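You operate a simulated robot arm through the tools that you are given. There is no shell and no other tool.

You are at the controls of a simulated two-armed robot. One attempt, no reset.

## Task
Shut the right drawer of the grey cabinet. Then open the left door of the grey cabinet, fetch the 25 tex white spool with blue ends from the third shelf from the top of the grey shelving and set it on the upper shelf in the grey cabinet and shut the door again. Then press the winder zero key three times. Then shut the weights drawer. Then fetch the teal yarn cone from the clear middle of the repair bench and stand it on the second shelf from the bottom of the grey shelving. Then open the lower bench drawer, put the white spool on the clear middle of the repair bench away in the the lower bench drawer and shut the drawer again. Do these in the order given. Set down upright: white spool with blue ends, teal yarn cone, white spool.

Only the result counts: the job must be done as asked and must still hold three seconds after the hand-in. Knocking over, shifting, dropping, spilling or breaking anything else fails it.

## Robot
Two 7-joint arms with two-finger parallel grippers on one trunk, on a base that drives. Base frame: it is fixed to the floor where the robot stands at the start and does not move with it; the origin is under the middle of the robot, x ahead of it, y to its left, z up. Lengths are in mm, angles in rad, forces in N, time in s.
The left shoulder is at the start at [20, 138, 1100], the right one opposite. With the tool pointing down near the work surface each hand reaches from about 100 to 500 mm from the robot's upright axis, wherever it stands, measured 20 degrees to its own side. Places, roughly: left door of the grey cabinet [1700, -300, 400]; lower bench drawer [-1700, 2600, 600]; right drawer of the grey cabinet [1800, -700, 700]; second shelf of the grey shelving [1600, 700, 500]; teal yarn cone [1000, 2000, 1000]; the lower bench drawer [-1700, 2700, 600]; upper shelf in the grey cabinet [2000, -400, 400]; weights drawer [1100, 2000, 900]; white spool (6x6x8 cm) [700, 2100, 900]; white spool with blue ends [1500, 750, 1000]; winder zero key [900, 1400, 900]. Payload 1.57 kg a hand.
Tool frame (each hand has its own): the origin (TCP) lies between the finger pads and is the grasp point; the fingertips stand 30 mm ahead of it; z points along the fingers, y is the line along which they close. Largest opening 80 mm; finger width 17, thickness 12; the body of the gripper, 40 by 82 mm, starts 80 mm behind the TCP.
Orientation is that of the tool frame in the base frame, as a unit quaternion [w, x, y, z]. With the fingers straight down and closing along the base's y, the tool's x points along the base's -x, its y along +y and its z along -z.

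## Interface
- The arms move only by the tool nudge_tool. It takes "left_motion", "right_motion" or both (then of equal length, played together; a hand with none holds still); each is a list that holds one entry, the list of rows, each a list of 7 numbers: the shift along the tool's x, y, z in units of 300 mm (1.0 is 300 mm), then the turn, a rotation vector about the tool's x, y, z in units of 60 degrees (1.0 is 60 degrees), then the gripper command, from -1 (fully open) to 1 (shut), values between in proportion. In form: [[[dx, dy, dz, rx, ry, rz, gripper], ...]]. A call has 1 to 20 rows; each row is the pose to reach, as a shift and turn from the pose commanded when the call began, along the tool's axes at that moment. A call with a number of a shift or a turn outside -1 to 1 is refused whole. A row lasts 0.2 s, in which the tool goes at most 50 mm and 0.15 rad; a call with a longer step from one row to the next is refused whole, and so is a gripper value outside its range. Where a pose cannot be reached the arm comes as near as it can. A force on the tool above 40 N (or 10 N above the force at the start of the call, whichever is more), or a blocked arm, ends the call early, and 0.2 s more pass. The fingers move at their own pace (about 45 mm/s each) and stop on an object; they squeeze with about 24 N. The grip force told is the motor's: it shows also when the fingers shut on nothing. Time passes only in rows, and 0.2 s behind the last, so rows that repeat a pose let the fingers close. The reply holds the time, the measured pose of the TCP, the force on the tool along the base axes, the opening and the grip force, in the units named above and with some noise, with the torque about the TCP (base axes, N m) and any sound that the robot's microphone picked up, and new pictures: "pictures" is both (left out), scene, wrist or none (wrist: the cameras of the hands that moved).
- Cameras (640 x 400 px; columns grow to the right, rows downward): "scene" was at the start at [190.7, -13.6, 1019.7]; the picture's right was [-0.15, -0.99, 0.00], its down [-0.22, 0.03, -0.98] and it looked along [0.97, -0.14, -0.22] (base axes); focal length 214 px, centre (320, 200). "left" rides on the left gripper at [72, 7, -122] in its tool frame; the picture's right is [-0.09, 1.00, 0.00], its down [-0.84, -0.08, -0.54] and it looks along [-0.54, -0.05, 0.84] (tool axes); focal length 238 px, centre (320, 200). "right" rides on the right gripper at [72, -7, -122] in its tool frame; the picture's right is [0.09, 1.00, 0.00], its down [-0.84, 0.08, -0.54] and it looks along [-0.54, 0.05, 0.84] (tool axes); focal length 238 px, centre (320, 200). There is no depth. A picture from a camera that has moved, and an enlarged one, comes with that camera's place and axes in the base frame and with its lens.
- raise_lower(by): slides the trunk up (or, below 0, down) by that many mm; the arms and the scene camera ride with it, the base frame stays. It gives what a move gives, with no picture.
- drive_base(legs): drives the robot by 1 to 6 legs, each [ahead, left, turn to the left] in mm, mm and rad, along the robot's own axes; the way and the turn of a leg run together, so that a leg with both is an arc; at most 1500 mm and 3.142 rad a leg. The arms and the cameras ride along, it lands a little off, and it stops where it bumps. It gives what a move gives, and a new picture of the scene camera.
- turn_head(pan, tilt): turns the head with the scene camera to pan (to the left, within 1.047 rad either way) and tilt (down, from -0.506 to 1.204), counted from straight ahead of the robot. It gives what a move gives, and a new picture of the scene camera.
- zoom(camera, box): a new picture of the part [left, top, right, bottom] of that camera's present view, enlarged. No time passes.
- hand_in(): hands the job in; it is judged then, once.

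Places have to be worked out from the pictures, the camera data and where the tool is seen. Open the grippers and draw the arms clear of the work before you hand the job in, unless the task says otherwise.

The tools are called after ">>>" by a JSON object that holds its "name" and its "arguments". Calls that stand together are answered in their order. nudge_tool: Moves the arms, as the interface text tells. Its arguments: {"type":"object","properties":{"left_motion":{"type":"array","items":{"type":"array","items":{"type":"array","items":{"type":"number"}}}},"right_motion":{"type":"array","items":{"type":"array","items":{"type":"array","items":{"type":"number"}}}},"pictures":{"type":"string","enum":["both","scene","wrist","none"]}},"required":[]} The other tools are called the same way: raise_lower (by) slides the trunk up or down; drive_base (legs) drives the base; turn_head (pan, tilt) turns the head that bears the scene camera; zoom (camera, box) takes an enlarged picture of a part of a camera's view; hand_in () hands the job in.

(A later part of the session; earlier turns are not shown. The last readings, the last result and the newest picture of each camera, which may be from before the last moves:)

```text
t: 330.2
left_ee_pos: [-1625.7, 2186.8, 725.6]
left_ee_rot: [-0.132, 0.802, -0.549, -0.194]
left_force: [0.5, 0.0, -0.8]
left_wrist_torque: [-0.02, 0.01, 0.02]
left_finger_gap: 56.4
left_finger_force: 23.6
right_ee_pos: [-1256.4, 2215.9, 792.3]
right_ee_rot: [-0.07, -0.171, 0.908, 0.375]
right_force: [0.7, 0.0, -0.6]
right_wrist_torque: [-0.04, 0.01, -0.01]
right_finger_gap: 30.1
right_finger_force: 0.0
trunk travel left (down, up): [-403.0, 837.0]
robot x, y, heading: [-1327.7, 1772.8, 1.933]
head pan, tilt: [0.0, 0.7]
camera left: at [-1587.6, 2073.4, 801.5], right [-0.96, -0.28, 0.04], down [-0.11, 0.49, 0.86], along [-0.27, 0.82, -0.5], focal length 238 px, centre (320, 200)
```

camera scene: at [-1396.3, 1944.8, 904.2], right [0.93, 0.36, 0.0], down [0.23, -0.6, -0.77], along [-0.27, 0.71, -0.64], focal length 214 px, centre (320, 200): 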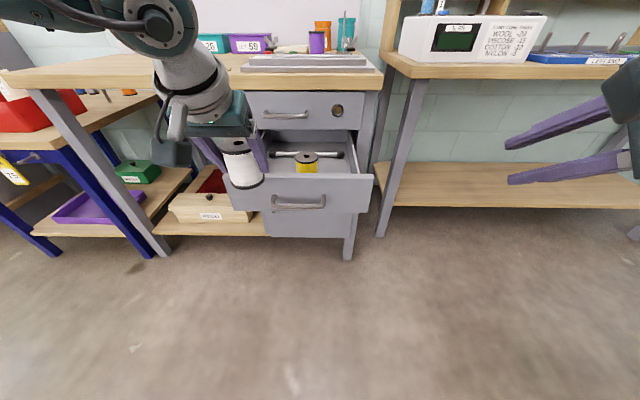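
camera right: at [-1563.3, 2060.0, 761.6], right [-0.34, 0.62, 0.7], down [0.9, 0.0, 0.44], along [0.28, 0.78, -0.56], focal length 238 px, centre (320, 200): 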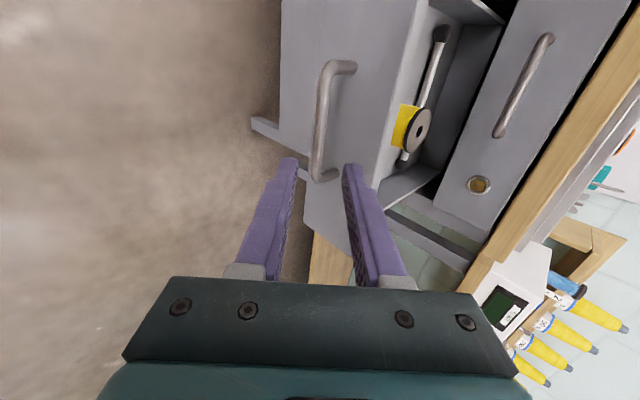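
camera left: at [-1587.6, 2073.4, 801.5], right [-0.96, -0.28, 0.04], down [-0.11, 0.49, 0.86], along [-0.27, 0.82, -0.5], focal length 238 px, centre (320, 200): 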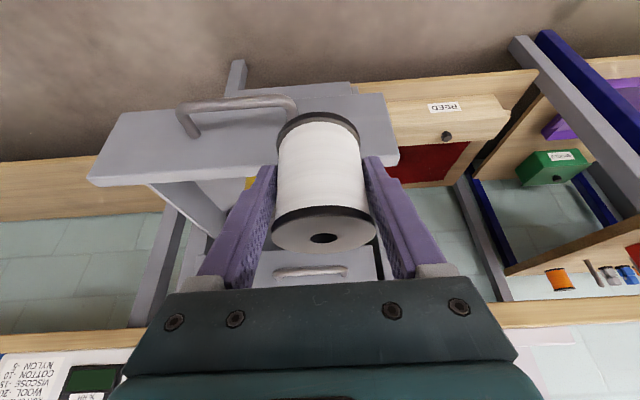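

Alignment is good: spool path d≈2236 between the drawer's left wall (≈2296) and the yellow spool (≈2176). I drive 165 mm ahead, over the drawer.

>>> {"name": "drive_base", "arguments": {"legs": [[165, 0, 0]]}}

>>> {"name": "nudge_tool", "arguments": {"left_motion": [[[0, 0, 0, 0, 0, 0, 1]]], "pictures": "wrist"}}

>>> {"name": "zoom", "arguments": {"camera": "scene", "box": [150, 130, 450, 330]}}

```text
t: 331.7
left_ee_pos: [-1685.6, 2339.5, 726.6]
left_ee_rot: [-0.132, 0.803, -0.549, -0.193]
left_force: [0.3, -0.1, -0.2]
left_wrist_torque: [0.01, 0.02, -0.01]
left_finger_gap: 56.7
left_finger_force: 23.9
right_ee_pos: [-1316.2, 2370.6, 792.8]
right_ee_rot: [-0.071, -0.171, 0.908, 0.375]
right_force: [-0.2, 0.4, 0.1]
right_wrist_torque: [0.0, -0.02, 0.01]
right_finger_gap: 29.9
right_finger_force: 0.1
trunk travel left (down, up): [-403.0, 837.0]
robot x, y, heading: [-1387.8, 1924.6, 1.945]
head pan, tilt: [0.0, 0.7]
camera scene: at [-1455.5, 2097.8, 904.2], right [0.93, 0.36, 0.0], down [0.23, -0.6, -0.77], along [-0.28, 0.71, -0.64], focal length 214 px, centre (320, 200)
```

scene: 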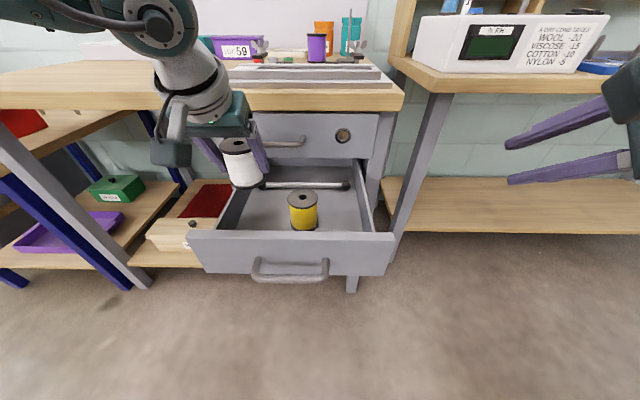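

```text
t: 332.1
left_ee_pos: [-1686.2, 2340.4, 726.5]
left_ee_rot: [-0.132, 0.803, -0.548, -0.194]
left_force: [-0.3, -0.1, -0.9]
left_wrist_torque: [-0.06, -0.04, -0.01]
left_finger_gap: 56.3
left_finger_force: 24.3
right_ee_pos: [-1315.5, 2368.7, 791.8]
right_ee_rot: [-0.07, -0.171, 0.908, 0.375]
right_force: [-0.9, -0.1, -0.4]
right_wrist_torque: [0.0, -0.02, 0.01]
right_finger_gap: 29.8
right_finger_force: 0.0
trunk travel left (down, up): [-403.0, 837.0]
robot x, y, heading: [-1385.4, 1924.1, 1.936]
head pan, tilt: [0.0, 0.7]
camera left: at [-1646.9, 2226.1, 801.4], right [-0.96, -0.29, 0.04], down [-0.11, 0.49, 0.86], along [-0.27, 0.82, -0.5], focal length 238 px, centre (320, 200)
```

left: 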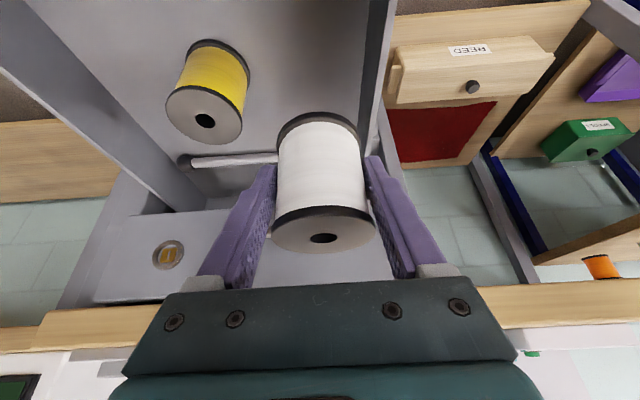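

```text
2.00 times, centred on (300, 230) of scene
camera zoom: at [-1455.4, 2097.5, 904.2], right [0.93, 0.36, 0.0], down [0.23, -0.6, -0.76], along [-0.28, 0.71, -0.64], focal length 429 px, centre (360, 140)
```

zoom: 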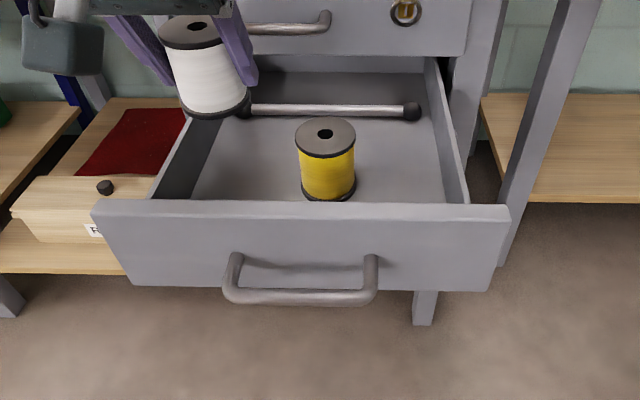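

The drawer box's inner walls are at d≈2034–2266, so the free space is best a bit deeper and right: s≈−3545, d≈2206, behind-left of the yellow spool. I move the hand 56 mm forward and 32 mm right.

>>> {"name": "nudge_tool", "arguments": {"left_motion": [[[-0.055, -0.036, 0.028, 0, 0, 0, 1], [-0.111, -0.071, 0.056, 0, 0, 0, 1], [-0.1663, -0.107, 0.0847, 0, 0, 0, 1]]], "pictures": "both"}}

>>> {"name": "zoom", "arguments": {"camera": "scene", "box": [180, 130, 400, 290]}}

```text
t: 332.9
left_ee_pos: [-1673.3, 2398.1, 724.1]
left_ee_rot: [-0.13, 0.803, -0.55, -0.189]
left_force: [4.9, -13.2, 1.0]
left_wrist_torque: [-0.14, -0.03, -0.04]
left_finger_gap: 56.6
left_finger_force: 23.9
right_ee_pos: [-1313.6, 2366.1, 790.6]
right_ee_rot: [-0.07, -0.172, 0.909, 0.374]
right_force: [0.4, -1.0, -0.1]
right_wrist_torque: [-0.04, 0.01, 0.0]
right_finger_gap: 29.7
right_finger_force: 0.1
trunk travel left (down, up): [-403.0, 837.0]
robot x, y, heading: [-1386.1, 1923.4, 1.939]
head pan, tilt: [0.0, 0.7]
camera scene: at [-1454.1, 2094.6, 903.7], right [0.93, 0.36, 0.0], down [0.23, -0.6, -0.76], along [-0.27, 0.71, -0.65], focal length 214 px, centre (320, 200)
camera left: at [-1634.8, 2285.8, 799.4], right [-0.96, -0.28, 0.04], down [-0.11, 0.5, 0.86], along [-0.26, 0.82, -0.51], focal length 238 px, centre (320, 200)
```

scene: 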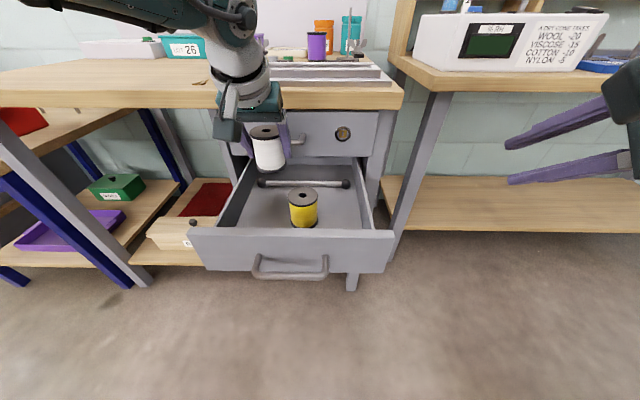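
left: 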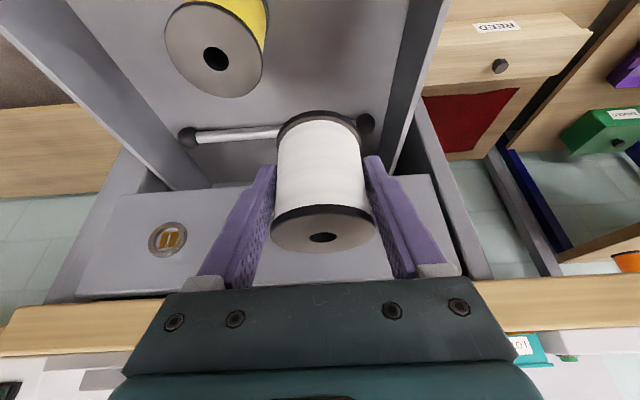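

```text
2.50 times, centred on (290, 210) of scene
camera zoom: at [-1454.1, 2094.6, 903.7], right [0.93, 0.36, 0.0], down [0.23, -0.6, -0.76], along [-0.27, 0.71, -0.65], focal length 536 px, centre (395, 175)
```

zoom: 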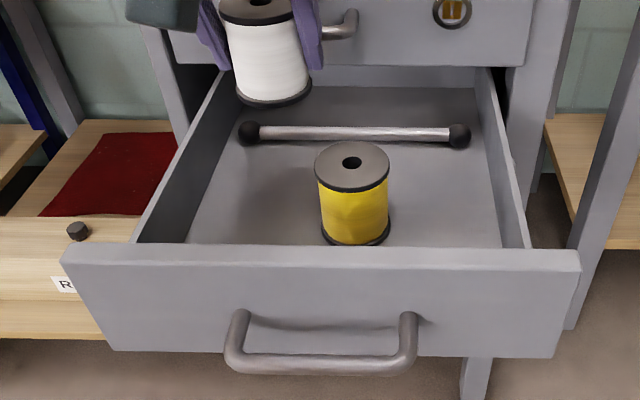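

The spool's front touched the upper drawer's handle (13 N, that drawer is shut so nothing moved). I back off 20 mm and 7 mm left, then lower 62 mm so the spool passes below that handle.

>>> {"name": "nudge_tool", "arguments": {"left_motion": [[[0.03, 0.012, -0.015, 0, 0, 0, 1], [0.0594, 0.023, -0.0303, 0, 0, 0, 1], [0.0594, 0.023, -0.0303, 0, 0, 0, 1]]], "pictures": "wrist"}}

>>> {"name": "zoom", "arguments": {"camera": "scene", "box": [180, 100, 400, 260]}}

```text
t: 333.7
left_ee_pos: [-1675.9, 2382.8, 725.7]
left_ee_rot: [-0.132, 0.803, -0.549, -0.193]
left_force: [0.0, -0.1, -1.3]
left_wrist_torque: [0.01, -0.03, 0.01]
left_finger_gap: 56.4
left_finger_force: 24.5
right_ee_pos: [-1315.9, 2368.7, 792.0]
right_ee_rot: [-0.07, -0.172, 0.908, 0.375]
right_force: [0.8, 0.8, 0.4]
right_wrist_torque: [0.01, -0.01, 0.04]
right_finger_gap: 30.2
right_finger_force: 0.1
trunk travel left (down, up): [-403.0, 837.0]
robot x, y, heading: [-1390.4, 1921.8, 1.94]
head pan, tilt: [0.0, 0.7]
camera left: at [-1636.9, 2269.1, 801.7], right [-0.96, -0.29, 0.04], down [-0.11, 0.49, 0.86], along [-0.27, 0.82, -0.5], focal length 238 px, centre (320, 200)
```

left: 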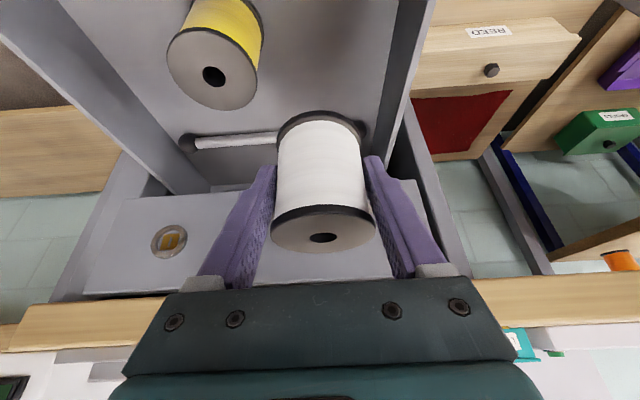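

```text
2.50 times, centred on (290, 180) of scene
camera zoom: at [-1455.4, 2097.7, 904.2], right [0.93, 0.36, 0.0], down [0.23, -0.6, -0.77], along [-0.28, 0.71, -0.64], focal length 536 px, centre (395, 250)
```

zoom: 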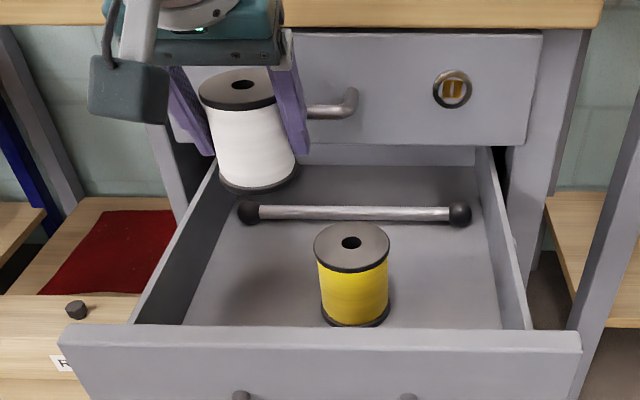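

Free again. White spool path is clear (20 mm to the yellow spool, ~8–13 mm to the left wall). I lower 62 mm.

>>> {"name": "nudge_tool", "arguments": {"left_motion": [[[0.0235, 0, 0.046, 0, 0, 0, 1], [0.0469, 0, 0.092, 0, 0, 0, 1], [0.0704, 0, 0.138, 0, 0, 0, 1], [0.0938, 0, 0.1841, 0, 0, 0, 1]]], "pictures": "both"}}

>>> {"name": "zoom", "arguments": {"camera": "scene", "box": [180, 100, 400, 260]}}

```text
t: 334.7
left_ee_pos: [-1674.3, 2382.0, 664.5]
left_ee_rot: [-0.132, 0.803, -0.548, -0.194]
left_force: [0.2, 0.1, -1.6]
left_wrist_torque: [-0.02, 0.02, -0.01]
left_finger_gap: 56.5
left_finger_force: 23.7
right_ee_pos: [-1314.0, 2369.3, 793.5]
right_ee_rot: [-0.07, -0.171, 0.908, 0.375]
right_force: [-0.3, -0.8, 1.1]
right_wrist_torque: [0.02, -0.03, -0.06]
right_finger_gap: 29.9
right_finger_force: 0.1
trunk travel left (down, up): [-403.0, 837.0]
robot x, y, heading: [-1388.3, 1925.0, 1.942]
head pan, tilt: [0.0, 0.7]
camera scene: at [-1455.1, 2097.4, 904.2], right [0.93, 0.36, 0.0], down [0.23, -0.6, -0.76], along [-0.28, 0.71, -0.64], focal length 214 px, centre (320, 200)
camera left: at [-1636.3, 2268.6, 739.8], right [-0.96, -0.29, 0.04], down [-0.11, 0.49, 0.86], along [-0.27, 0.82, -0.5], focal length 238 px, centre (320, 200)
```

scene: 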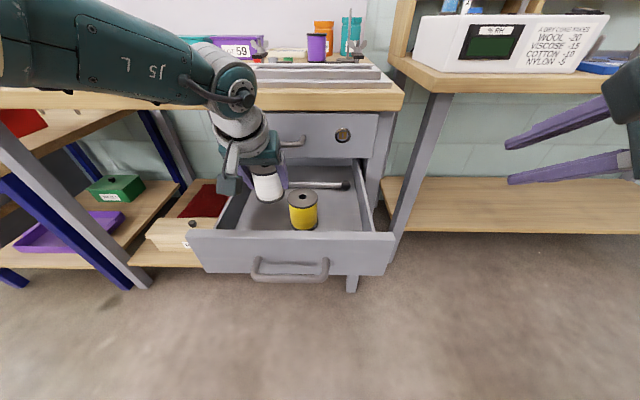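
left: 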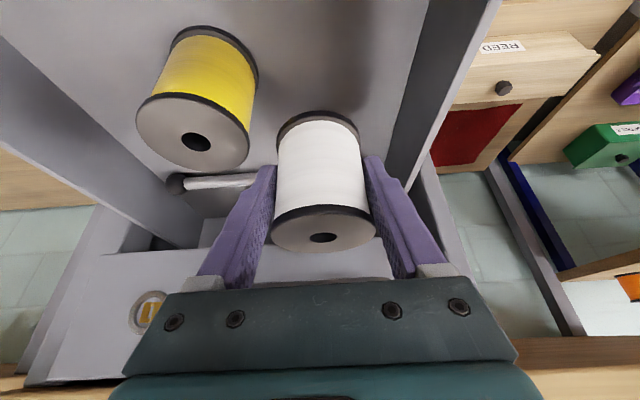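

```text
2.50 times, centred on (290, 180) of scene
camera zoom: at [-1455.1, 2097.4, 904.2], right [0.93, 0.36, 0.0], down [0.23, -0.6, -0.76], along [-0.28, 0.71, -0.64], focal length 536 px, centre (395, 250)
```

zoom: 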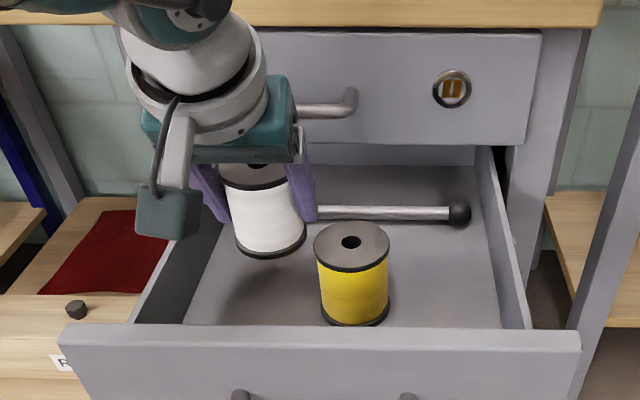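

The spool is inside the drawer area, clear of the upper handle. I go 15 mm forward and 25 mm down.

>>> {"name": "nudge_tool", "arguments": {"left_motion": [[[-0.0223, 0, 0.0114, 0, 0, 0, 1], [-0.0446, 0, 0.0227, 0, 0, 0, 1], [-0.0257, 0, 0.06, 0, 0, 0, 1], [-0.0068, 0, 0.097, 0, 0, 0, 1]]], "pictures": "wrist"}}

>>> {"name": "zoom", "arguments": {"camera": "scene", "box": [180, 100, 400, 260]}}

```text
t: 335.7
left_ee_pos: [-1676.2, 2374.6, 646.6]
left_ee_rot: [-0.132, 0.803, -0.549, -0.193]
left_force: [0.2, 0.5, 0.1]
left_wrist_torque: [-0.01, -0.01, 0.0]
left_finger_gap: 56.2
left_finger_force: 24.1
left hand out of reach, approached as far as the arm can: row 1, 2, 3, 4
right_ee_pos: [-1313.9, 2368.1, 793.1]
right_ee_rot: [-0.071, -0.171, 0.909, 0.374]
right_force: [-0.7, -0.2, -0.2]
right_wrist_torque: [0.0, -0.01, 0.0]
right_finger_gap: 29.8
right_finger_force: 0.0
trunk travel left (down, up): [-403.0, 837.0]
robot x, y, heading: [-1386.5, 1928.0, 1.939]
head pan, tilt: [0.0, 0.7]
camera left: at [-1636.8, 2261.2, 722.4], right [-0.96, -0.29, 0.04], down [-0.11, 0.49, 0.86], along [-0.27, 0.82, -0.5], focal length 238 px, centre (320, 200)
```

left: 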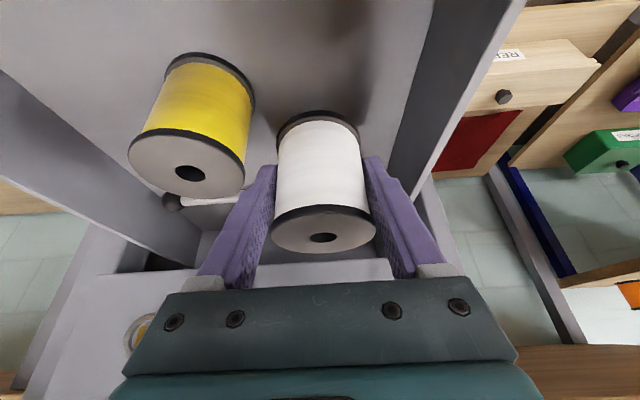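

```text
2.50 times, centred on (290, 180) of scene
camera zoom: at [-1455.0, 2096.8, 904.1], right [0.93, 0.36, 0.0], down [0.23, -0.6, -0.76], along [-0.28, 0.71, -0.64], focal length 536 px, centre (395, 250)
```

zoom: 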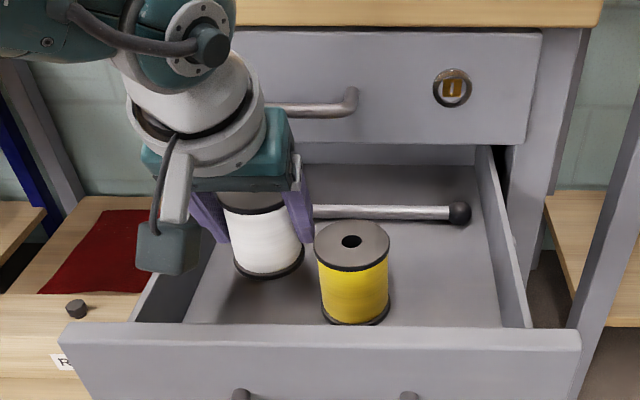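

The arm is at its reach limit this low, so I use the base and trunk instead: drive 12 mm ahead, then lower the trunk 22 mm.

>>> {"name": "drive_base", "arguments": {"legs": [[12, 0, 0]]}}

>>> {"name": "raise_lower", "arguments": {"by": -22}}

>>> {"name": "zoom", "arguments": {"camera": "scene", "box": [180, 100, 400, 260]}}

>>> {"name": "zoom", "arguments": {"camera": "left", "box": [0, 0, 640, 400]}}

```text
t: 336.4
left_ee_pos: [-1680.0, 2386.2, 647.2]
left_ee_rot: [-0.131, 0.803, -0.549, -0.194]
left_force: [-0.4, -0.1, -1.1]
left_wrist_torque: [0.02, -0.02, -0.02]
left_finger_gap: 56.2
left_finger_force: 23.3
right_ee_pos: [-1320.3, 2380.9, 792.2]
right_ee_rot: [-0.071, -0.171, 0.909, 0.374]
right_force: [0.6, 1.1, -0.3]
right_wrist_torque: [-0.03, 0.02, 0.02]
right_finger_gap: 30.1
right_finger_force: 0.0
trunk travel left (down, up): [-403.0, 837.0]
robot x, y, heading: [-1393.3, 1937.6, 1.941]
head pan, tilt: [0.0, 0.7]
camera scene: at [-1459.7, 2108.7, 904.2], right [0.93, 0.36, 0.0], down [0.23, -0.6, -0.76], along [-0.28, 0.71, -0.64], focal length 214 px, centre (320, 200)
```

scene: 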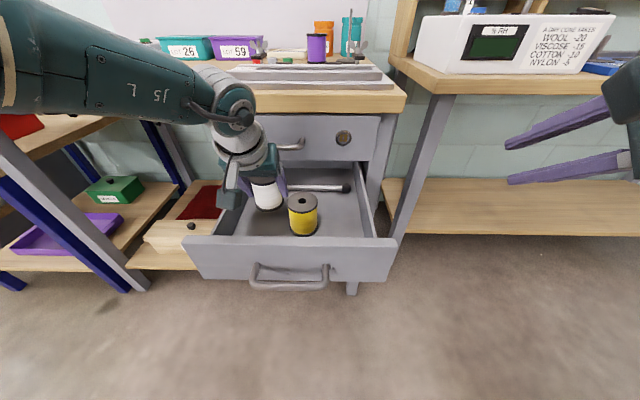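

```text
t: 337.1
left_ee_pos: [-1681.4, 2386.8, 625.0]
left_ee_rot: [-0.13, 0.803, -0.548, -0.193]
left_force: [0.7, -0.4, -0.8]
left_wrist_torque: [-0.04, -0.01, 0.04]
left_finger_gap: 56.5
left_finger_force: 23.9
right_ee_pos: [-1318.9, 2379.5, 769.9]
right_ee_rot: [-0.071, -0.171, 0.908, 0.375]
right_force: [-0.6, 0.3, 0.2]
right_wrist_torque: [0.01, 0.03, 0.01]
right_finger_gap: 30.0
right_finger_force: 0.0
trunk travel left (down, up): [-381.0, 859.0]
robot x, y, heading: [-1390.8, 1937.5, 1.932]
head pan, tilt: [0.0, 0.7]
```

```text
2.50 times, centred on (290, 180) of scene
camera zoom: at [-1459.6, 2108.7, 882.2], right [0.93, 0.36, 0.0], down [0.23, -0.6, -0.76], along [-0.28, 0.71, -0.64], focal length 536 px, centre (395, 250)
```

zoom: 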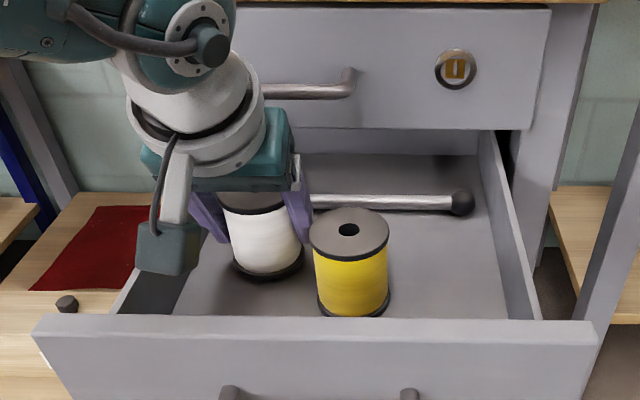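

```text
1.00 times, centred on (320, 200) of left (not enlarged: the box is as wide or as high as the picture)
camera zoom: at [-1641.6, 2273.2, 700.6], right [-0.96, -0.29, 0.04], down [-0.11, 0.49, 0.86], along [-0.27, 0.82, -0.5], focal length 238 px, centre (320, 200)
```

zoom: 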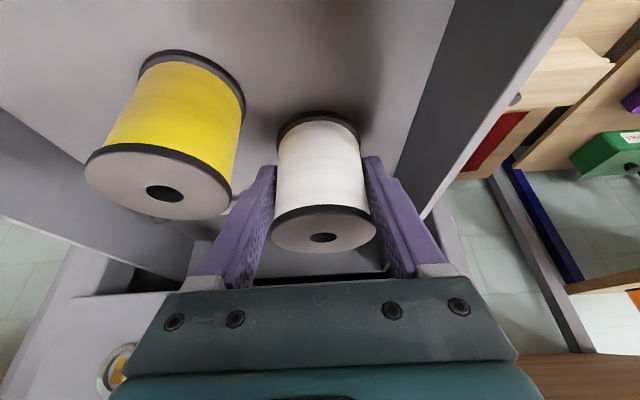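

Bottom now ≈588. I lower the trunk in small steps, checking the force each time.

>>> {"name": "raise_lower", "arguments": {"by": -6}}

>>> {"name": "raise_lower", "arguments": {"by": -4}}

```text
t: 337.6
left_ee_pos: [-1681.1, 2387.3, 618.6]
left_ee_rot: [-0.131, 0.803, -0.548, -0.194]
left_force: [0.6, -0.5, -0.5]
left_wrist_torque: [-0.02, 0.0, 0.0]
left_finger_gap: 56.5
left_finger_force: 24.1
right_ee_pos: [-1318.5, 2381.5, 765.4]
right_ee_rot: [-0.07, -0.17, 0.909, 0.374]
right_force: [0.2, 0.0, -0.2]
right_wrist_torque: [-0.03, 0.0, 0.0]
right_finger_gap: 29.9
right_finger_force: 0.1
trunk travel left (down, up): [-375.0, 865.0]
robot x, y, heading: [-1389.8, 1941.5, 1.936]
head pan, tilt: [0.0, 0.7]
```

```text
t: 338.2
left_ee_pos: [-1680.1, 2386.7, 615.7]
left_ee_rot: [-0.131, 0.802, -0.549, -0.194]
left_force: [-0.1, 0.2, -1.2]
left_wrist_torque: [0.03, 0.02, 0.02]
left_finger_gap: 56.4
left_finger_force: 24.0
right_ee_pos: [-1319.5, 2381.1, 761.4]
right_ee_rot: [-0.07, -0.17, 0.908, 0.375]
right_force: [-0.1, -0.1, 0.6]
right_wrist_torque: [0.02, 0.04, 0.0]
right_finger_gap: 30.0
right_finger_force: 0.1
trunk travel left (down, up): [-371.0, 869.0]
robot x, y, heading: [-1390.5, 1933.6, 1.94]
head pan, tilt: [0.0, 0.7]
```

>>> {"name": "zoom", "arguments": {"camera": "scene", "box": [220, 150, 340, 240]}}

>>> {"name": "zoom", "arguments": {"camera": "left", "box": [60, 20, 460, 280]}}

```text
4.44 times, centred on (280, 195) of scene
camera zoom: at [-1459.6, 2108.6, 872.2], right [0.93, 0.36, 0.0], down [0.23, -0.6, -0.76], along [-0.28, 0.71, -0.64], focal length 953 px, centre (498, 222)
```

zoom: 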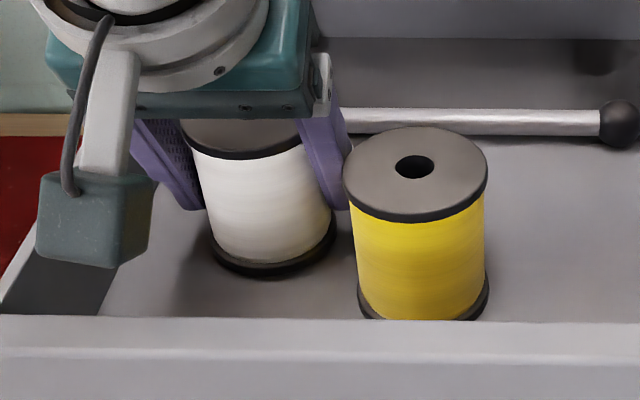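

```text
1.54 times, centred on (260, 150) of left
camera zoom: at [-1641.7, 2273.1, 690.6], right [-0.96, -0.29, 0.04], down [-0.11, 0.49, 0.86], along [-0.27, 0.82, -0.5], focal length 367 px, centre (412, 277)
```

zoom: 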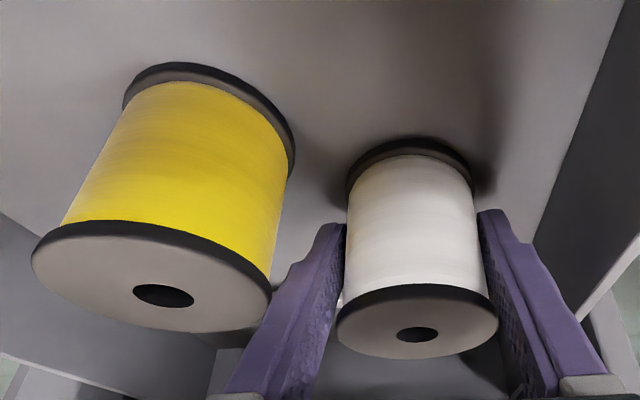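

The spool is only a few mm above the drawer floor. I lower 3 mm at a time.

>>> {"name": "raise_lower", "arguments": {"by": -3}}

>>> {"name": "raise_lower", "arguments": {"by": -3}}

```text
t: 338.7
left_ee_pos: [-1680.3, 2386.4, 611.5]
left_ee_rot: [-0.131, 0.803, -0.549, -0.193]
left_force: [-0.4, -0.3, -0.9]
left_wrist_torque: [-0.01, -0.01, 0.0]
left_finger_gap: 56.0
left_finger_force: 23.9
right_ee_pos: [-1319.4, 2380.6, 756.5]
right_ee_rot: [-0.07, -0.17, 0.909, 0.375]
right_force: [-0.6, -0.9, -1.0]
right_wrist_torque: [-0.01, 0.05, 0.01]
right_finger_gap: 30.0
right_finger_force: 0.0
trunk travel left (down, up): [-368.0, 872.0]
robot x, y, heading: [-1393.5, 1940.2, 1.934]
head pan, tilt: [0.0, 0.7]
```

```text
t: 339.2
left_ee_pos: [-1680.8, 2389.2, 611.1]
left_ee_rot: [-0.132, 0.802, -0.549, -0.194]
left_force: [0.9, 0.6, 12.6]
left_wrist_torque: [-0.21, -0.02, 0.0]
left_finger_gap: 56.4
left_finger_force: 24.3
right_ee_pos: [-1320.4, 2382.2, 754.6]
right_ee_rot: [-0.07, -0.171, 0.908, 0.375]
right_force: [-0.8, -0.1, 0.1]
right_wrist_torque: [0.01, 0.02, -0.01]
right_finger_gap: 30.0
right_finger_force: 0.1
trunk travel left (down, up): [-365.0, 875.0]
robot x, y, heading: [-1391.1, 1934.2, 1.943]
head pan, tilt: [0.0, 0.7]
```

Contact with the drawer floor (+13 N). I ease up 2 mm and open the fingers to about 66 mm.

>>> {"name": "raise_lower", "arguments": {"by": 2}}

>>> {"name": "nudge_tool", "arguments": {"left_motion": [[[0, 0, 0, 0, 0, 0, -0.3], [0, 0, 0, 0, 0, 0, -0.6], [0, 0, 0, 0, 0, 0, -0.65], [0, 0, 0, 0, 0, 0, -0.65]]], "pictures": "wrist"}}

>>> {"name": "zoom", "arguments": {"camera": "scene", "box": [220, 150, 340, 240]}}

```text
t: 339.7
left_ee_pos: [-1680.8, 2387.7, 611.4]
left_ee_rot: [-0.132, 0.802, -0.549, -0.194]
left_force: [0.2, 0.6, 6.2]
left_wrist_torque: [0.07, 0.11, -0.01]
left_finger_gap: 56.6
left_finger_force: 23.9
right_ee_pos: [-1319.4, 2381.7, 757.5]
right_ee_rot: [-0.071, -0.17, 0.908, 0.375]
right_force: [0.2, -0.1, -0.3]
right_wrist_torque: [-0.04, 0.0, 0.01]
right_finger_gap: 30.2
right_finger_force: 0.1
trunk travel left (down, up): [-367.0, 873.0]
robot x, y, heading: [-1392.4, 1934.6, 1.942]
head pan, tilt: [0.0, 0.7]
```

```text
t: 340.7
left_ee_pos: [-1680.9, 2386.7, 610.7]
left_ee_rot: [-0.131, 0.803, -0.549, -0.194]
left_force: [-0.4, 0.4, 0.6]
left_wrist_torque: [-0.01, -0.01, -0.01]
left_finger_gap: 66.1
left_finger_force: 0.1
right_ee_pos: [-1319.9, 2381.2, 756.7]
right_ee_rot: [-0.071, -0.171, 0.908, 0.375]
right_force: [-0.1, -0.2, 0.5]
right_wrist_torque: [-0.03, 0.0, 0.03]
right_finger_gap: 30.1
right_finger_force: 0.1
trunk travel left (down, up): [-367.0, 873.0]
robot x, y, heading: [-1393.6, 1934.8, 1.936]
head pan, tilt: [0.0, 0.7]
camera left: at [-1641.9, 2273.1, 686.6], right [-0.96, -0.29, 0.04], down [-0.11, 0.49, 0.86], along [-0.27, 0.82, -0.5], focal length 238 px, centre (320, 200)
```

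left: 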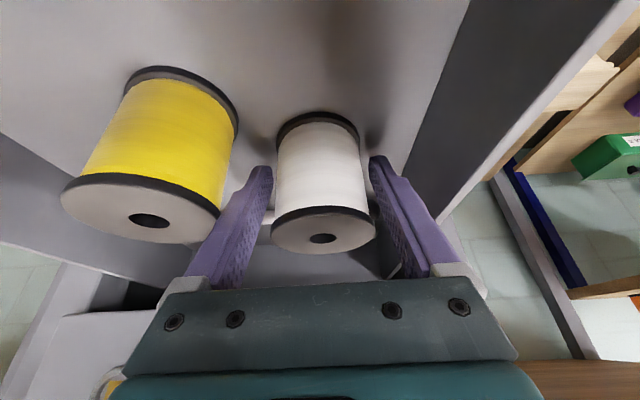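

```text
4.44 times, centred on (280, 195) of scene
camera zoom: at [-1459.7, 2108.6, 868.2], right [0.93, 0.36, 0.0], down [0.23, -0.6, -0.76], along [-0.28, 0.71, -0.64], focal length 953 px, centre (498, 222)
```

zoom: 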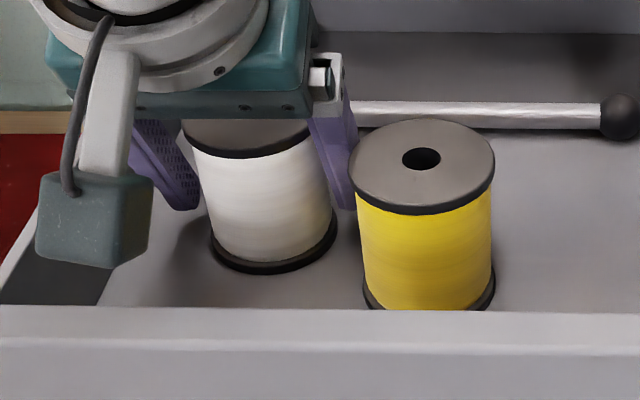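

Released; the spool stands upright in the drawer. I raise the trunk 20 mm first and check that the spool stays put.

>>> {"name": "raise_lower", "arguments": {"by": 20}}

>>> {"name": "zoom", "arguments": {"camera": "left", "box": [0, 0, 640, 400]}}

```text
t: 341.4
left_ee_pos: [-1680.0, 2385.9, 631.6]
left_ee_rot: [-0.13, 0.803, -0.548, -0.193]
left_force: [-0.1, 0.2, 0.5]
left_wrist_torque: [0.02, 0.0, -0.03]
left_finger_gap: 65.9
left_finger_force: 0.0
right_ee_pos: [-1320.2, 2379.9, 776.5]
right_ee_rot: [-0.07, -0.171, 0.909, 0.374]
right_force: [-0.6, -0.8, 0.0]
right_wrist_torque: [-0.03, -0.03, 0.01]
right_finger_gap: 30.0
right_finger_force: 0.1
trunk travel left (down, up): [-387.0, 853.0]
robot x, y, heading: [-1392.6, 1934.7, 1.941]
head pan, tilt: [0.0, 0.7]
```

```text
1.00 times, centred on (320, 200) of left (not enlarged: the box is as wide or as high as the picture)
camera zoom: at [-1641.7, 2273.0, 706.7], right [-0.96, -0.29, 0.04], down [-0.11, 0.49, 0.86], along [-0.27, 0.82, -0.5], focal length 238 px, centre (320, 200)
```

zoom: 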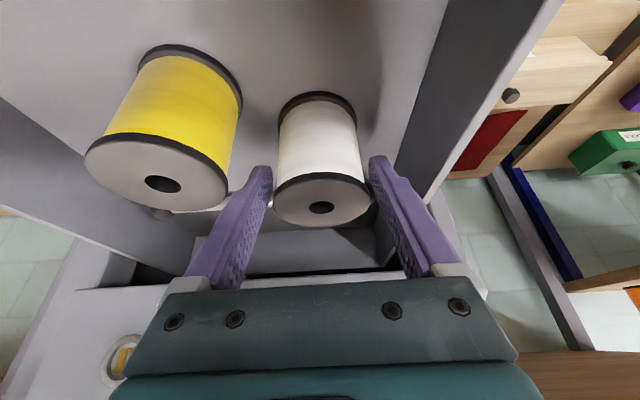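

The spool stays in place. I raise another 130 mm and then drive back 260 mm.

>>> {"name": "raise_lower", "arguments": {"by": 130}}

>>> {"name": "drive_base", "arguments": {"legs": [[-260, 0, 0]]}}

>>> {"name": "zoom", "arguments": {"camera": "scene", "box": [200, 100, 420, 280]}}

```text
t: 343.0
left_ee_pos: [-1680.0, 2386.9, 760.8]
left_ee_rot: [-0.131, 0.803, -0.549, -0.193]
left_force: [0.7, 0.6, 0.0]
left_wrist_torque: [0.01, 0.0, 0.02]
left_finger_gap: 66.0
left_finger_force: 0.1
right_ee_pos: [-1319.8, 2379.3, 906.5]
right_ee_rot: [-0.07, -0.171, 0.908, 0.375]
right_force: [-0.5, 0.2, -0.3]
right_wrist_torque: [-0.01, 0.01, 0.01]
right_finger_gap: 30.1
right_finger_force: 0.1
trunk travel left (down, up): [-517.0, 723.0]
robot x, y, heading: [-1392.6, 1932.2, 1.941]
head pan, tilt: [0.0, 0.7]
```

```text
t: 344.9
left_ee_pos: [-1587.0, 2145.4, 759.9]
left_ee_rot: [-0.132, 0.803, -0.549, -0.193]
left_force: [0.0, 0.4, -0.2]
left_wrist_torque: [0.01, 0.0, 0.0]
left_finger_gap: 66.1
left_finger_force: 0.0
right_ee_pos: [-1225.9, 2138.9, 905.2]
right_ee_rot: [-0.071, -0.171, 0.908, 0.375]
right_force: [0.0, -0.8, -0.7]
right_wrist_torque: [-0.01, 0.02, 0.01]
right_finger_gap: 30.2
right_finger_force: 0.0
trunk travel left (down, up): [-517.0, 723.0]
robot x, y, heading: [-1300.1, 1693.9, 1.941]
head pan, tilt: [0.0, 0.7]
camera scene: at [-1366.2, 1866.8, 1018.1], right [0.93, 0.36, 0.0], down [0.23, -0.6, -0.76], along [-0.27, 0.71, -0.64], focal length 214 px, centre (320, 200)
```

scene: 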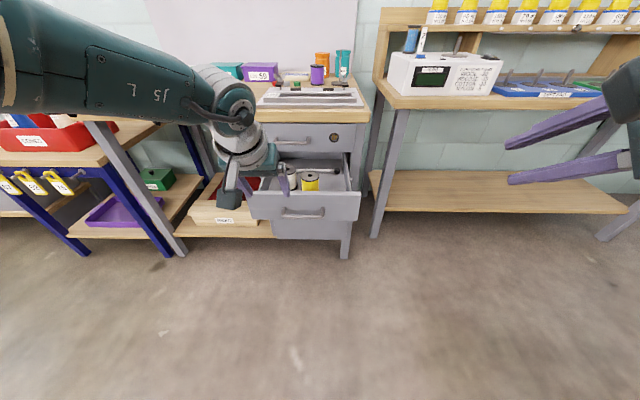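

```text
2.22 times, centred on (310, 190) of scene
camera zoom: at [-1366.2, 1866.8, 1018.1], right [0.93, 0.36, 0.0], down [0.23, -0.6, -0.76], along [-0.27, 0.71, -0.64], focal length 477 px, centre (342, 222)
```

zoom: 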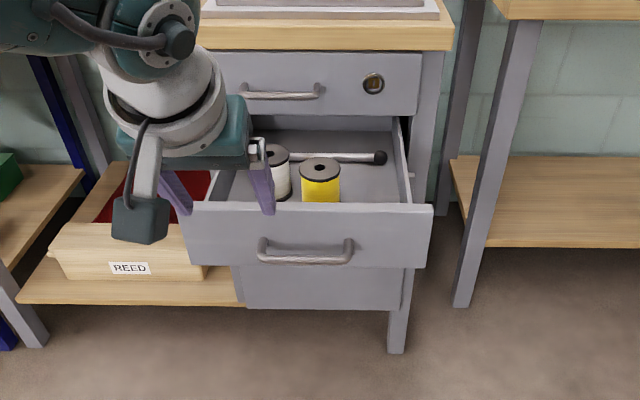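

The white spool stands in the drawer beside the yellow one. To shut the drawer I bring the left hand to a closed, 45° pushing pose.

>>> {"name": "nudge_tool", "arguments": {"left_motion": [[[-0.004, 0, -0.095, 0, -0.06, 0, 1], [-0.007, 0, -0.191, 0, -0.12, 0, 1], [-0.011, 0, -0.286, 0, -0.18, 0, 1], [-0.014, 0, -0.382, 0, -0.24, 0, 1], [-0.018, 0, -0.477, 0, -0.3, 0, 1]]], "pictures": "none"}}

>>> {"name": "raise_lower", "arguments": {"by": -236}}

>>> {"name": "drive_base", "arguments": {"legs": [[0, -62, -0.005]]}}

>>> {"name": "zoom", "arguments": {"camera": "left", "box": [0, 0, 640, 400]}}

```text
t: 346.1
left_ee_pos: [-1564.3, 2088.4, 890.7]
left_ee_rot: [-0.217, 0.761, -0.522, -0.317]
left_force: [0.0, 0.7, -0.4]
left_wrist_torque: [0.03, 0.0, 0.0]
left_finger_gap: 0.1
left_finger_force: 21.3
right_ee_pos: [-1225.9, 2139.8, 906.7]
right_ee_rot: [-0.071, -0.171, 0.909, 0.375]
right_force: [0.0, 0.5, 0.3]
right_wrist_torque: [-0.01, -0.04, -0.01]
right_finger_gap: 30.1
right_finger_force: 0.2
trunk travel left (down, up): [-517.0, 723.0]
robot x, y, heading: [-1301.2, 1694.3, 1.94]
head pan, tilt: [0.0, 0.7]
```

```text
t: 348.5
left_ee_pos: [-1564.0, 2089.5, 655.2]
left_ee_rot: [-0.217, 0.761, -0.523, -0.316]
left_force: [0.3, 0.0, -0.5]
left_wrist_torque: [0.03, 0.0, 0.01]
left_finger_gap: 0.0
left_finger_force: 21.8
right_ee_pos: [-1225.3, 2138.7, 670.8]
right_ee_rot: [-0.071, -0.171, 0.908, 0.375]
right_force: [-0.2, 0.0, 0.1]
right_wrist_torque: [-0.02, -0.02, -0.01]
right_finger_gap: 30.1
right_finger_force: 0.1
trunk travel left (down, up): [-281.0, 959.0]
robot x, y, heading: [-1300.4, 1695.6, 1.941]
head pan, tilt: [0.0, 0.7]
```

```text
t: 349.5
left_ee_pos: [-1504.6, 2112.4, 655.9]
left_ee_rot: [-0.217, 0.761, -0.524, -0.316]
left_force: [0.4, 0.4, 0.2]
left_wrist_torque: [-0.01, -0.01, -0.02]
left_finger_gap: 0.3
left_finger_force: 21.1
right_ee_pos: [-1165.0, 2160.3, 670.2]
right_ee_rot: [-0.069, -0.169, 0.909, 0.375]
right_force: [-0.8, 0.6, -0.1]
right_wrist_torque: [-0.04, 0.04, 0.01]
right_finger_gap: 29.9
right_finger_force: 0.1
trunk travel left (down, up): [-281.0, 959.0]
robot x, y, heading: [-1240.7, 1717.2, 1.929]
head pan, tilt: [0.0, 0.7]
camera scene: at [-1307.5, 1889.4, 782.2], right [0.94, 0.35, 0.0], down [0.23, -0.6, -0.76], along [-0.27, 0.72, -0.64], focal length 214 px, centre (320, 200)
```

scene: 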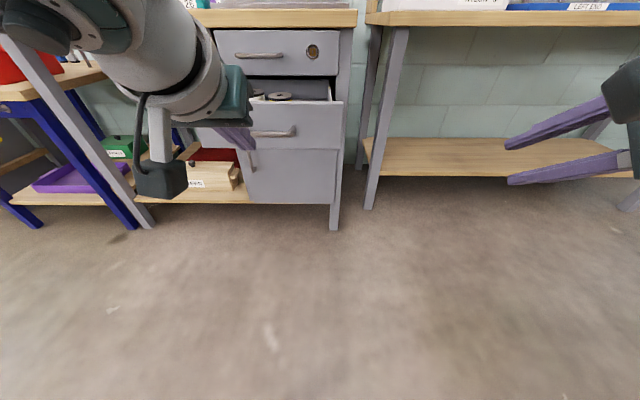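

```text
1.00 times, centred on (320, 200) of left (not enlarged: the box is as wide or as high as the picture)
camera zoom: at [-1460.5, 1982.3, 690.0], right [-0.95, -0.3, 0.07], down [0.0, 0.22, 0.98], along [-0.3, 0.93, -0.21], focal length 238 px, centre (320, 200)
```

zoom: 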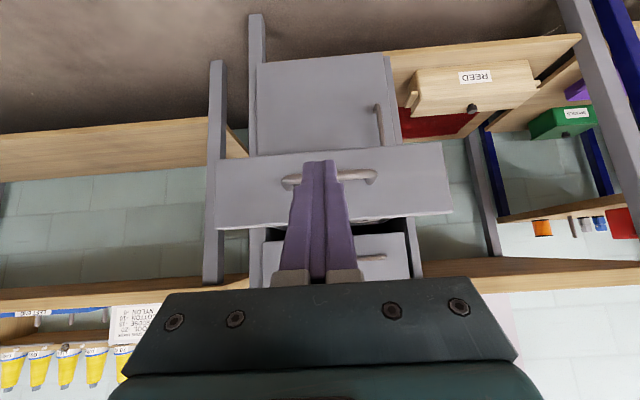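

The closed fingertips aim at the drawer front's centre just above its handle (z≈635). I drive 230 mm ahead so that the hand starts pushing the drawer in, and check the force.

>>> {"name": "drive_base", "arguments": {"legs": [[230, 0, 0.006]]}}

>>> {"name": "zoom", "arguments": {"camera": "left", "box": [0, 0, 640, 400]}}

```text
t: 351.2
left_ee_pos: [-1589.3, 2323.8, 656.6]
left_ee_rot: [-0.215, 0.763, -0.521, -0.317]
left_force: [0.2, 1.0, 0.0]
left_wrist_torque: [-0.04, 0.02, 0.02]
left_finger_gap: 0.1
left_finger_force: 21.2
right_ee_pos: [-1250.4, 2374.7, 671.0]
right_ee_rot: [-0.071, -0.171, 0.909, 0.374]
right_force: [0.1, 0.0, 0.0]
right_wrist_torque: [0.01, 0.0, -0.01]
right_finger_gap: 30.0
right_finger_force: 0.0
trunk travel left (down, up): [-281.0, 959.0]
robot x, y, heading: [-1324.9, 1928.0, 1.944]
head pan, tilt: [0.0, 0.7]
camera scene: at [-1390.8, 2103.0, 782.2], right [0.93, 0.36, 0.0], down [0.23, -0.6, -0.77], along [-0.28, 0.71, -0.64], focal length 214 px, centre (320, 200)
```

scene: 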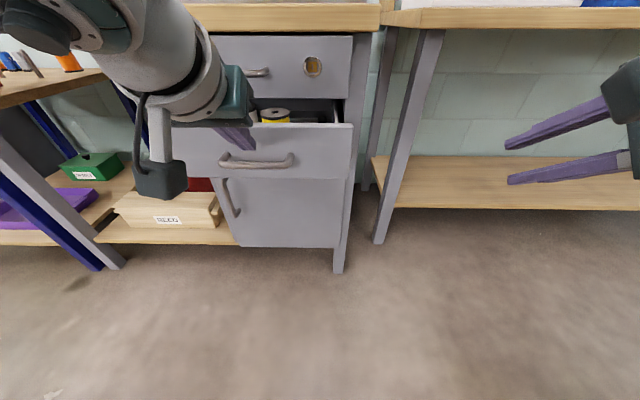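

```text
1.00 times, centred on (320, 200) of left (not enlarged: the box is as wide or as high as the picture)
camera zoom: at [-1544.5, 2194.7, 690.0], right [-0.95, -0.3, 0.07], down [0.0, 0.22, 0.98], along [-0.31, 0.93, -0.21], focal length 238 px, centre (320, 200)
```

zoom: 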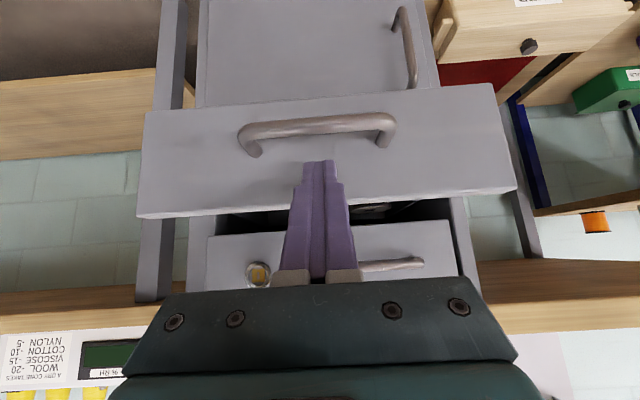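

The drawer is moving in smoothly with the fingers above its handle. I drive another 115 mm, leaving the last part for the arm.

>>> {"name": "drive_base", "arguments": {"legs": [[115, 0, -0.004]]}}

>>> {"name": "zoom", "arguments": {"camera": "left", "box": [0, 0, 640, 400]}}

```text
t: 352.4
left_ee_pos: [-1630.3, 2431.6, 655.2]
left_ee_rot: [-0.216, 0.762, -0.522, -0.317]
left_force: [-0.2, -0.5, 0.3]
left_wrist_torque: [0.02, -0.01, -0.02]
left_finger_gap: 0.1
left_finger_force: 21.1
right_ee_pos: [-1289.3, 2481.7, 670.1]
right_ee_rot: [-0.07, -0.17, 0.909, 0.375]
right_force: [-0.8, 0.5, -0.1]
right_wrist_torque: [0.01, -0.03, -0.03]
right_finger_gap: 30.0
right_finger_force: 0.0
trunk travel left (down, up): [-281.0, 959.0]
robot x, y, heading: [-1365.3, 2037.5, 1.939]
head pan, tilt: [0.0, 0.7]
camera scene: at [-1431.0, 2209.7, 782.2], right [0.93, 0.36, 0.0], down [0.23, -0.6, -0.77], along [-0.27, 0.71, -0.64], focal length 214 px, centre (320, 200)
```

scene: 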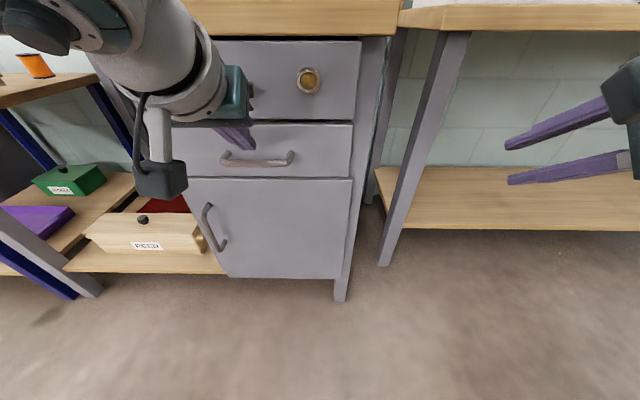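

```text
1.00 times, centred on (320, 200) of left (not enlarged: the box is as wide or as high as the picture)
camera zoom: at [-1584.5, 2302.0, 690.0], right [-0.95, -0.3, 0.07], down [0.0, 0.22, 0.98], along [-0.31, 0.93, -0.21], focal length 238 px, centre (320, 200)
```

zoom: 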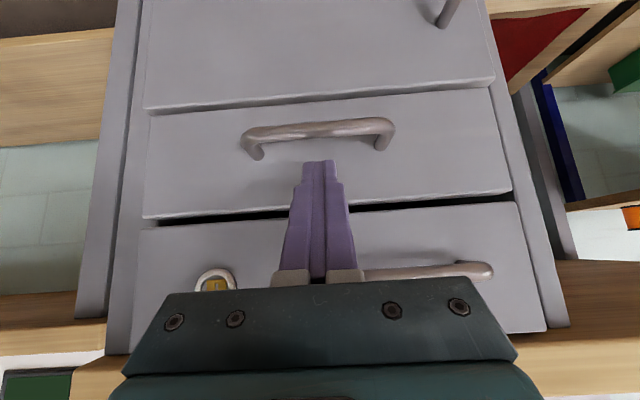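

About 45 mm remain. I push the rest with the arm in 8 mm rows until it stops.

>>> {"name": "nudge_tool", "arguments": {"left_motion": [[[-0.0189, 0, 0.0189, 0, 0, 0, 1], [-0.0377, 0, 0.0377, 0, 0, 0, 1], [-0.0566, 0, 0.0566, 0, 0, 0, 1], [-0.0754, 0, 0.0754, 0, 0, 0, 1], [-0.0943, 0, 0.0943, 0, 0, 0, 1], [-0.1131, 0, 0.1131, 0, 0, 0, 1]]], "pictures": "both"}}

```text
t: 354.0
left_ee_pos: [-1640.2, 2463.4, 648.9]
left_ee_rot: [-0.212, 0.764, -0.526, -0.308]
left_force: [6.9, -26.1, 7.4]
left_wrist_torque: [-0.19, -0.09, 0.0]
left_finger_gap: 0.0
left_finger_force: 21.3
right_ee_pos: [-1288.5, 2471.4, 666.9]
right_ee_rot: [-0.07, -0.171, 0.909, 0.372]
right_force: [0.0, -0.1, -0.5]
right_wrist_torque: [0.02, 0.0, -0.03]
right_finger_gap: 30.0
right_finger_force: 0.1
trunk travel left (down, up): [-281.0, 959.0]
robot x, y, heading: [-1365.2, 2034.8, 1.934]
head pan, tilt: [0.0, 0.7]
stopped in row 6 (left hand): the force on the tool passed its limit at 42 N (the readings are from after the stop); the commanded pose is now the measured one
camera scene: at [-1429.6, 2201.4, 781.1], right [0.93, 0.36, 0.0], down [0.23, -0.61, -0.76], along [-0.27, 0.71, -0.65], focal length 214 px, centre (320, 200)
camera left: at [-1597.4, 2335.1, 686.3], right [-0.95, -0.29, 0.06], down [-0.01, 0.24, 0.97], along [-0.3, 0.93, -0.23], focal length 238 px, centre (320, 200)
```

scene: 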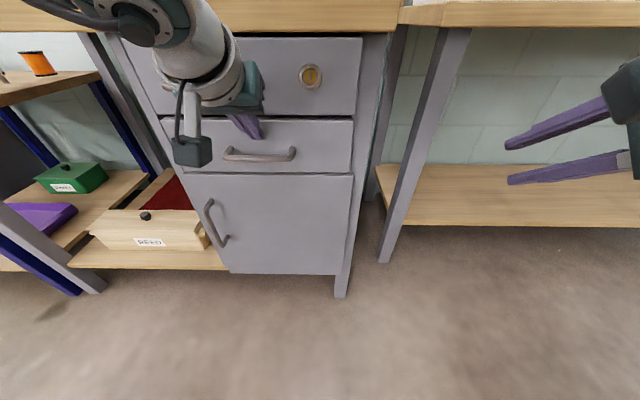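
left: 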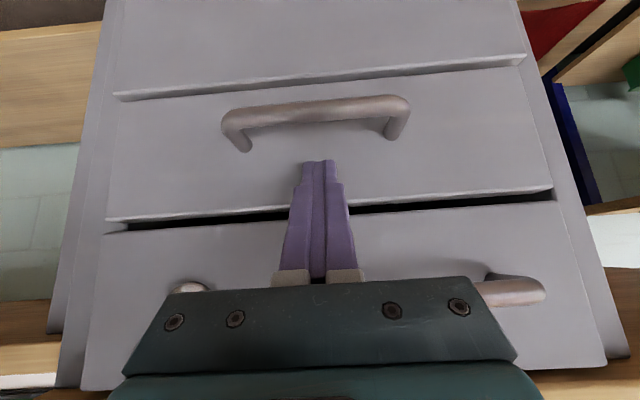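

It stopped at 42 N. I zoom in to see whether the drawer is really flush or whether my hand touches the upper handle.

>>> {"name": "zoom", "arguments": {"camera": "scene", "box": [150, 80, 380, 200]}}

>>> {"name": "zoom", "arguments": {"camera": "left", "box": [400, 150, 640, 320]}}

```text
2.78 times, centred on (265, 140) of scene
camera zoom: at [-1429.6, 2201.4, 781.1], right [0.93, 0.36, 0.0], down [0.23, -0.61, -0.76], along [-0.27, 0.71, -0.65], focal length 597 px, centre (473, 367)
```

zoom: 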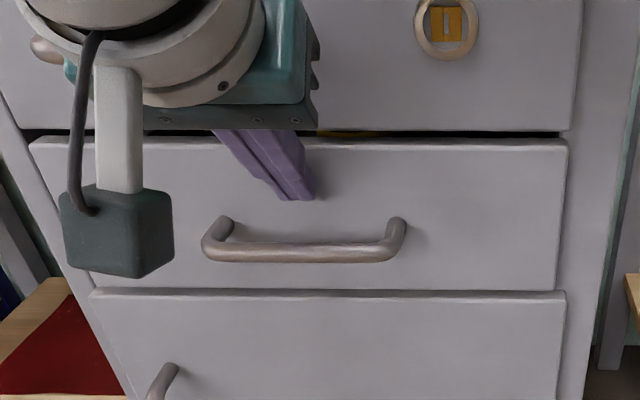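

```text
2.35 times, centred on (520, 235) of left
camera zoom: at [-1597.4, 2335.1, 686.3], right [-0.95, -0.29, 0.06], down [-0.01, 0.24, 0.97], along [-0.3, 0.93, -0.23], focal length 561 px, centre (-151, 118)
```

zoom: 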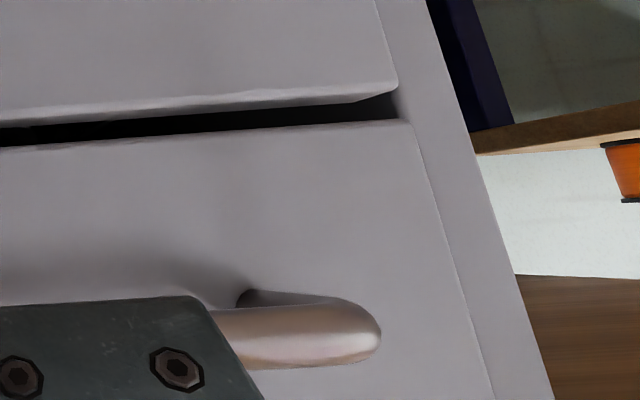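

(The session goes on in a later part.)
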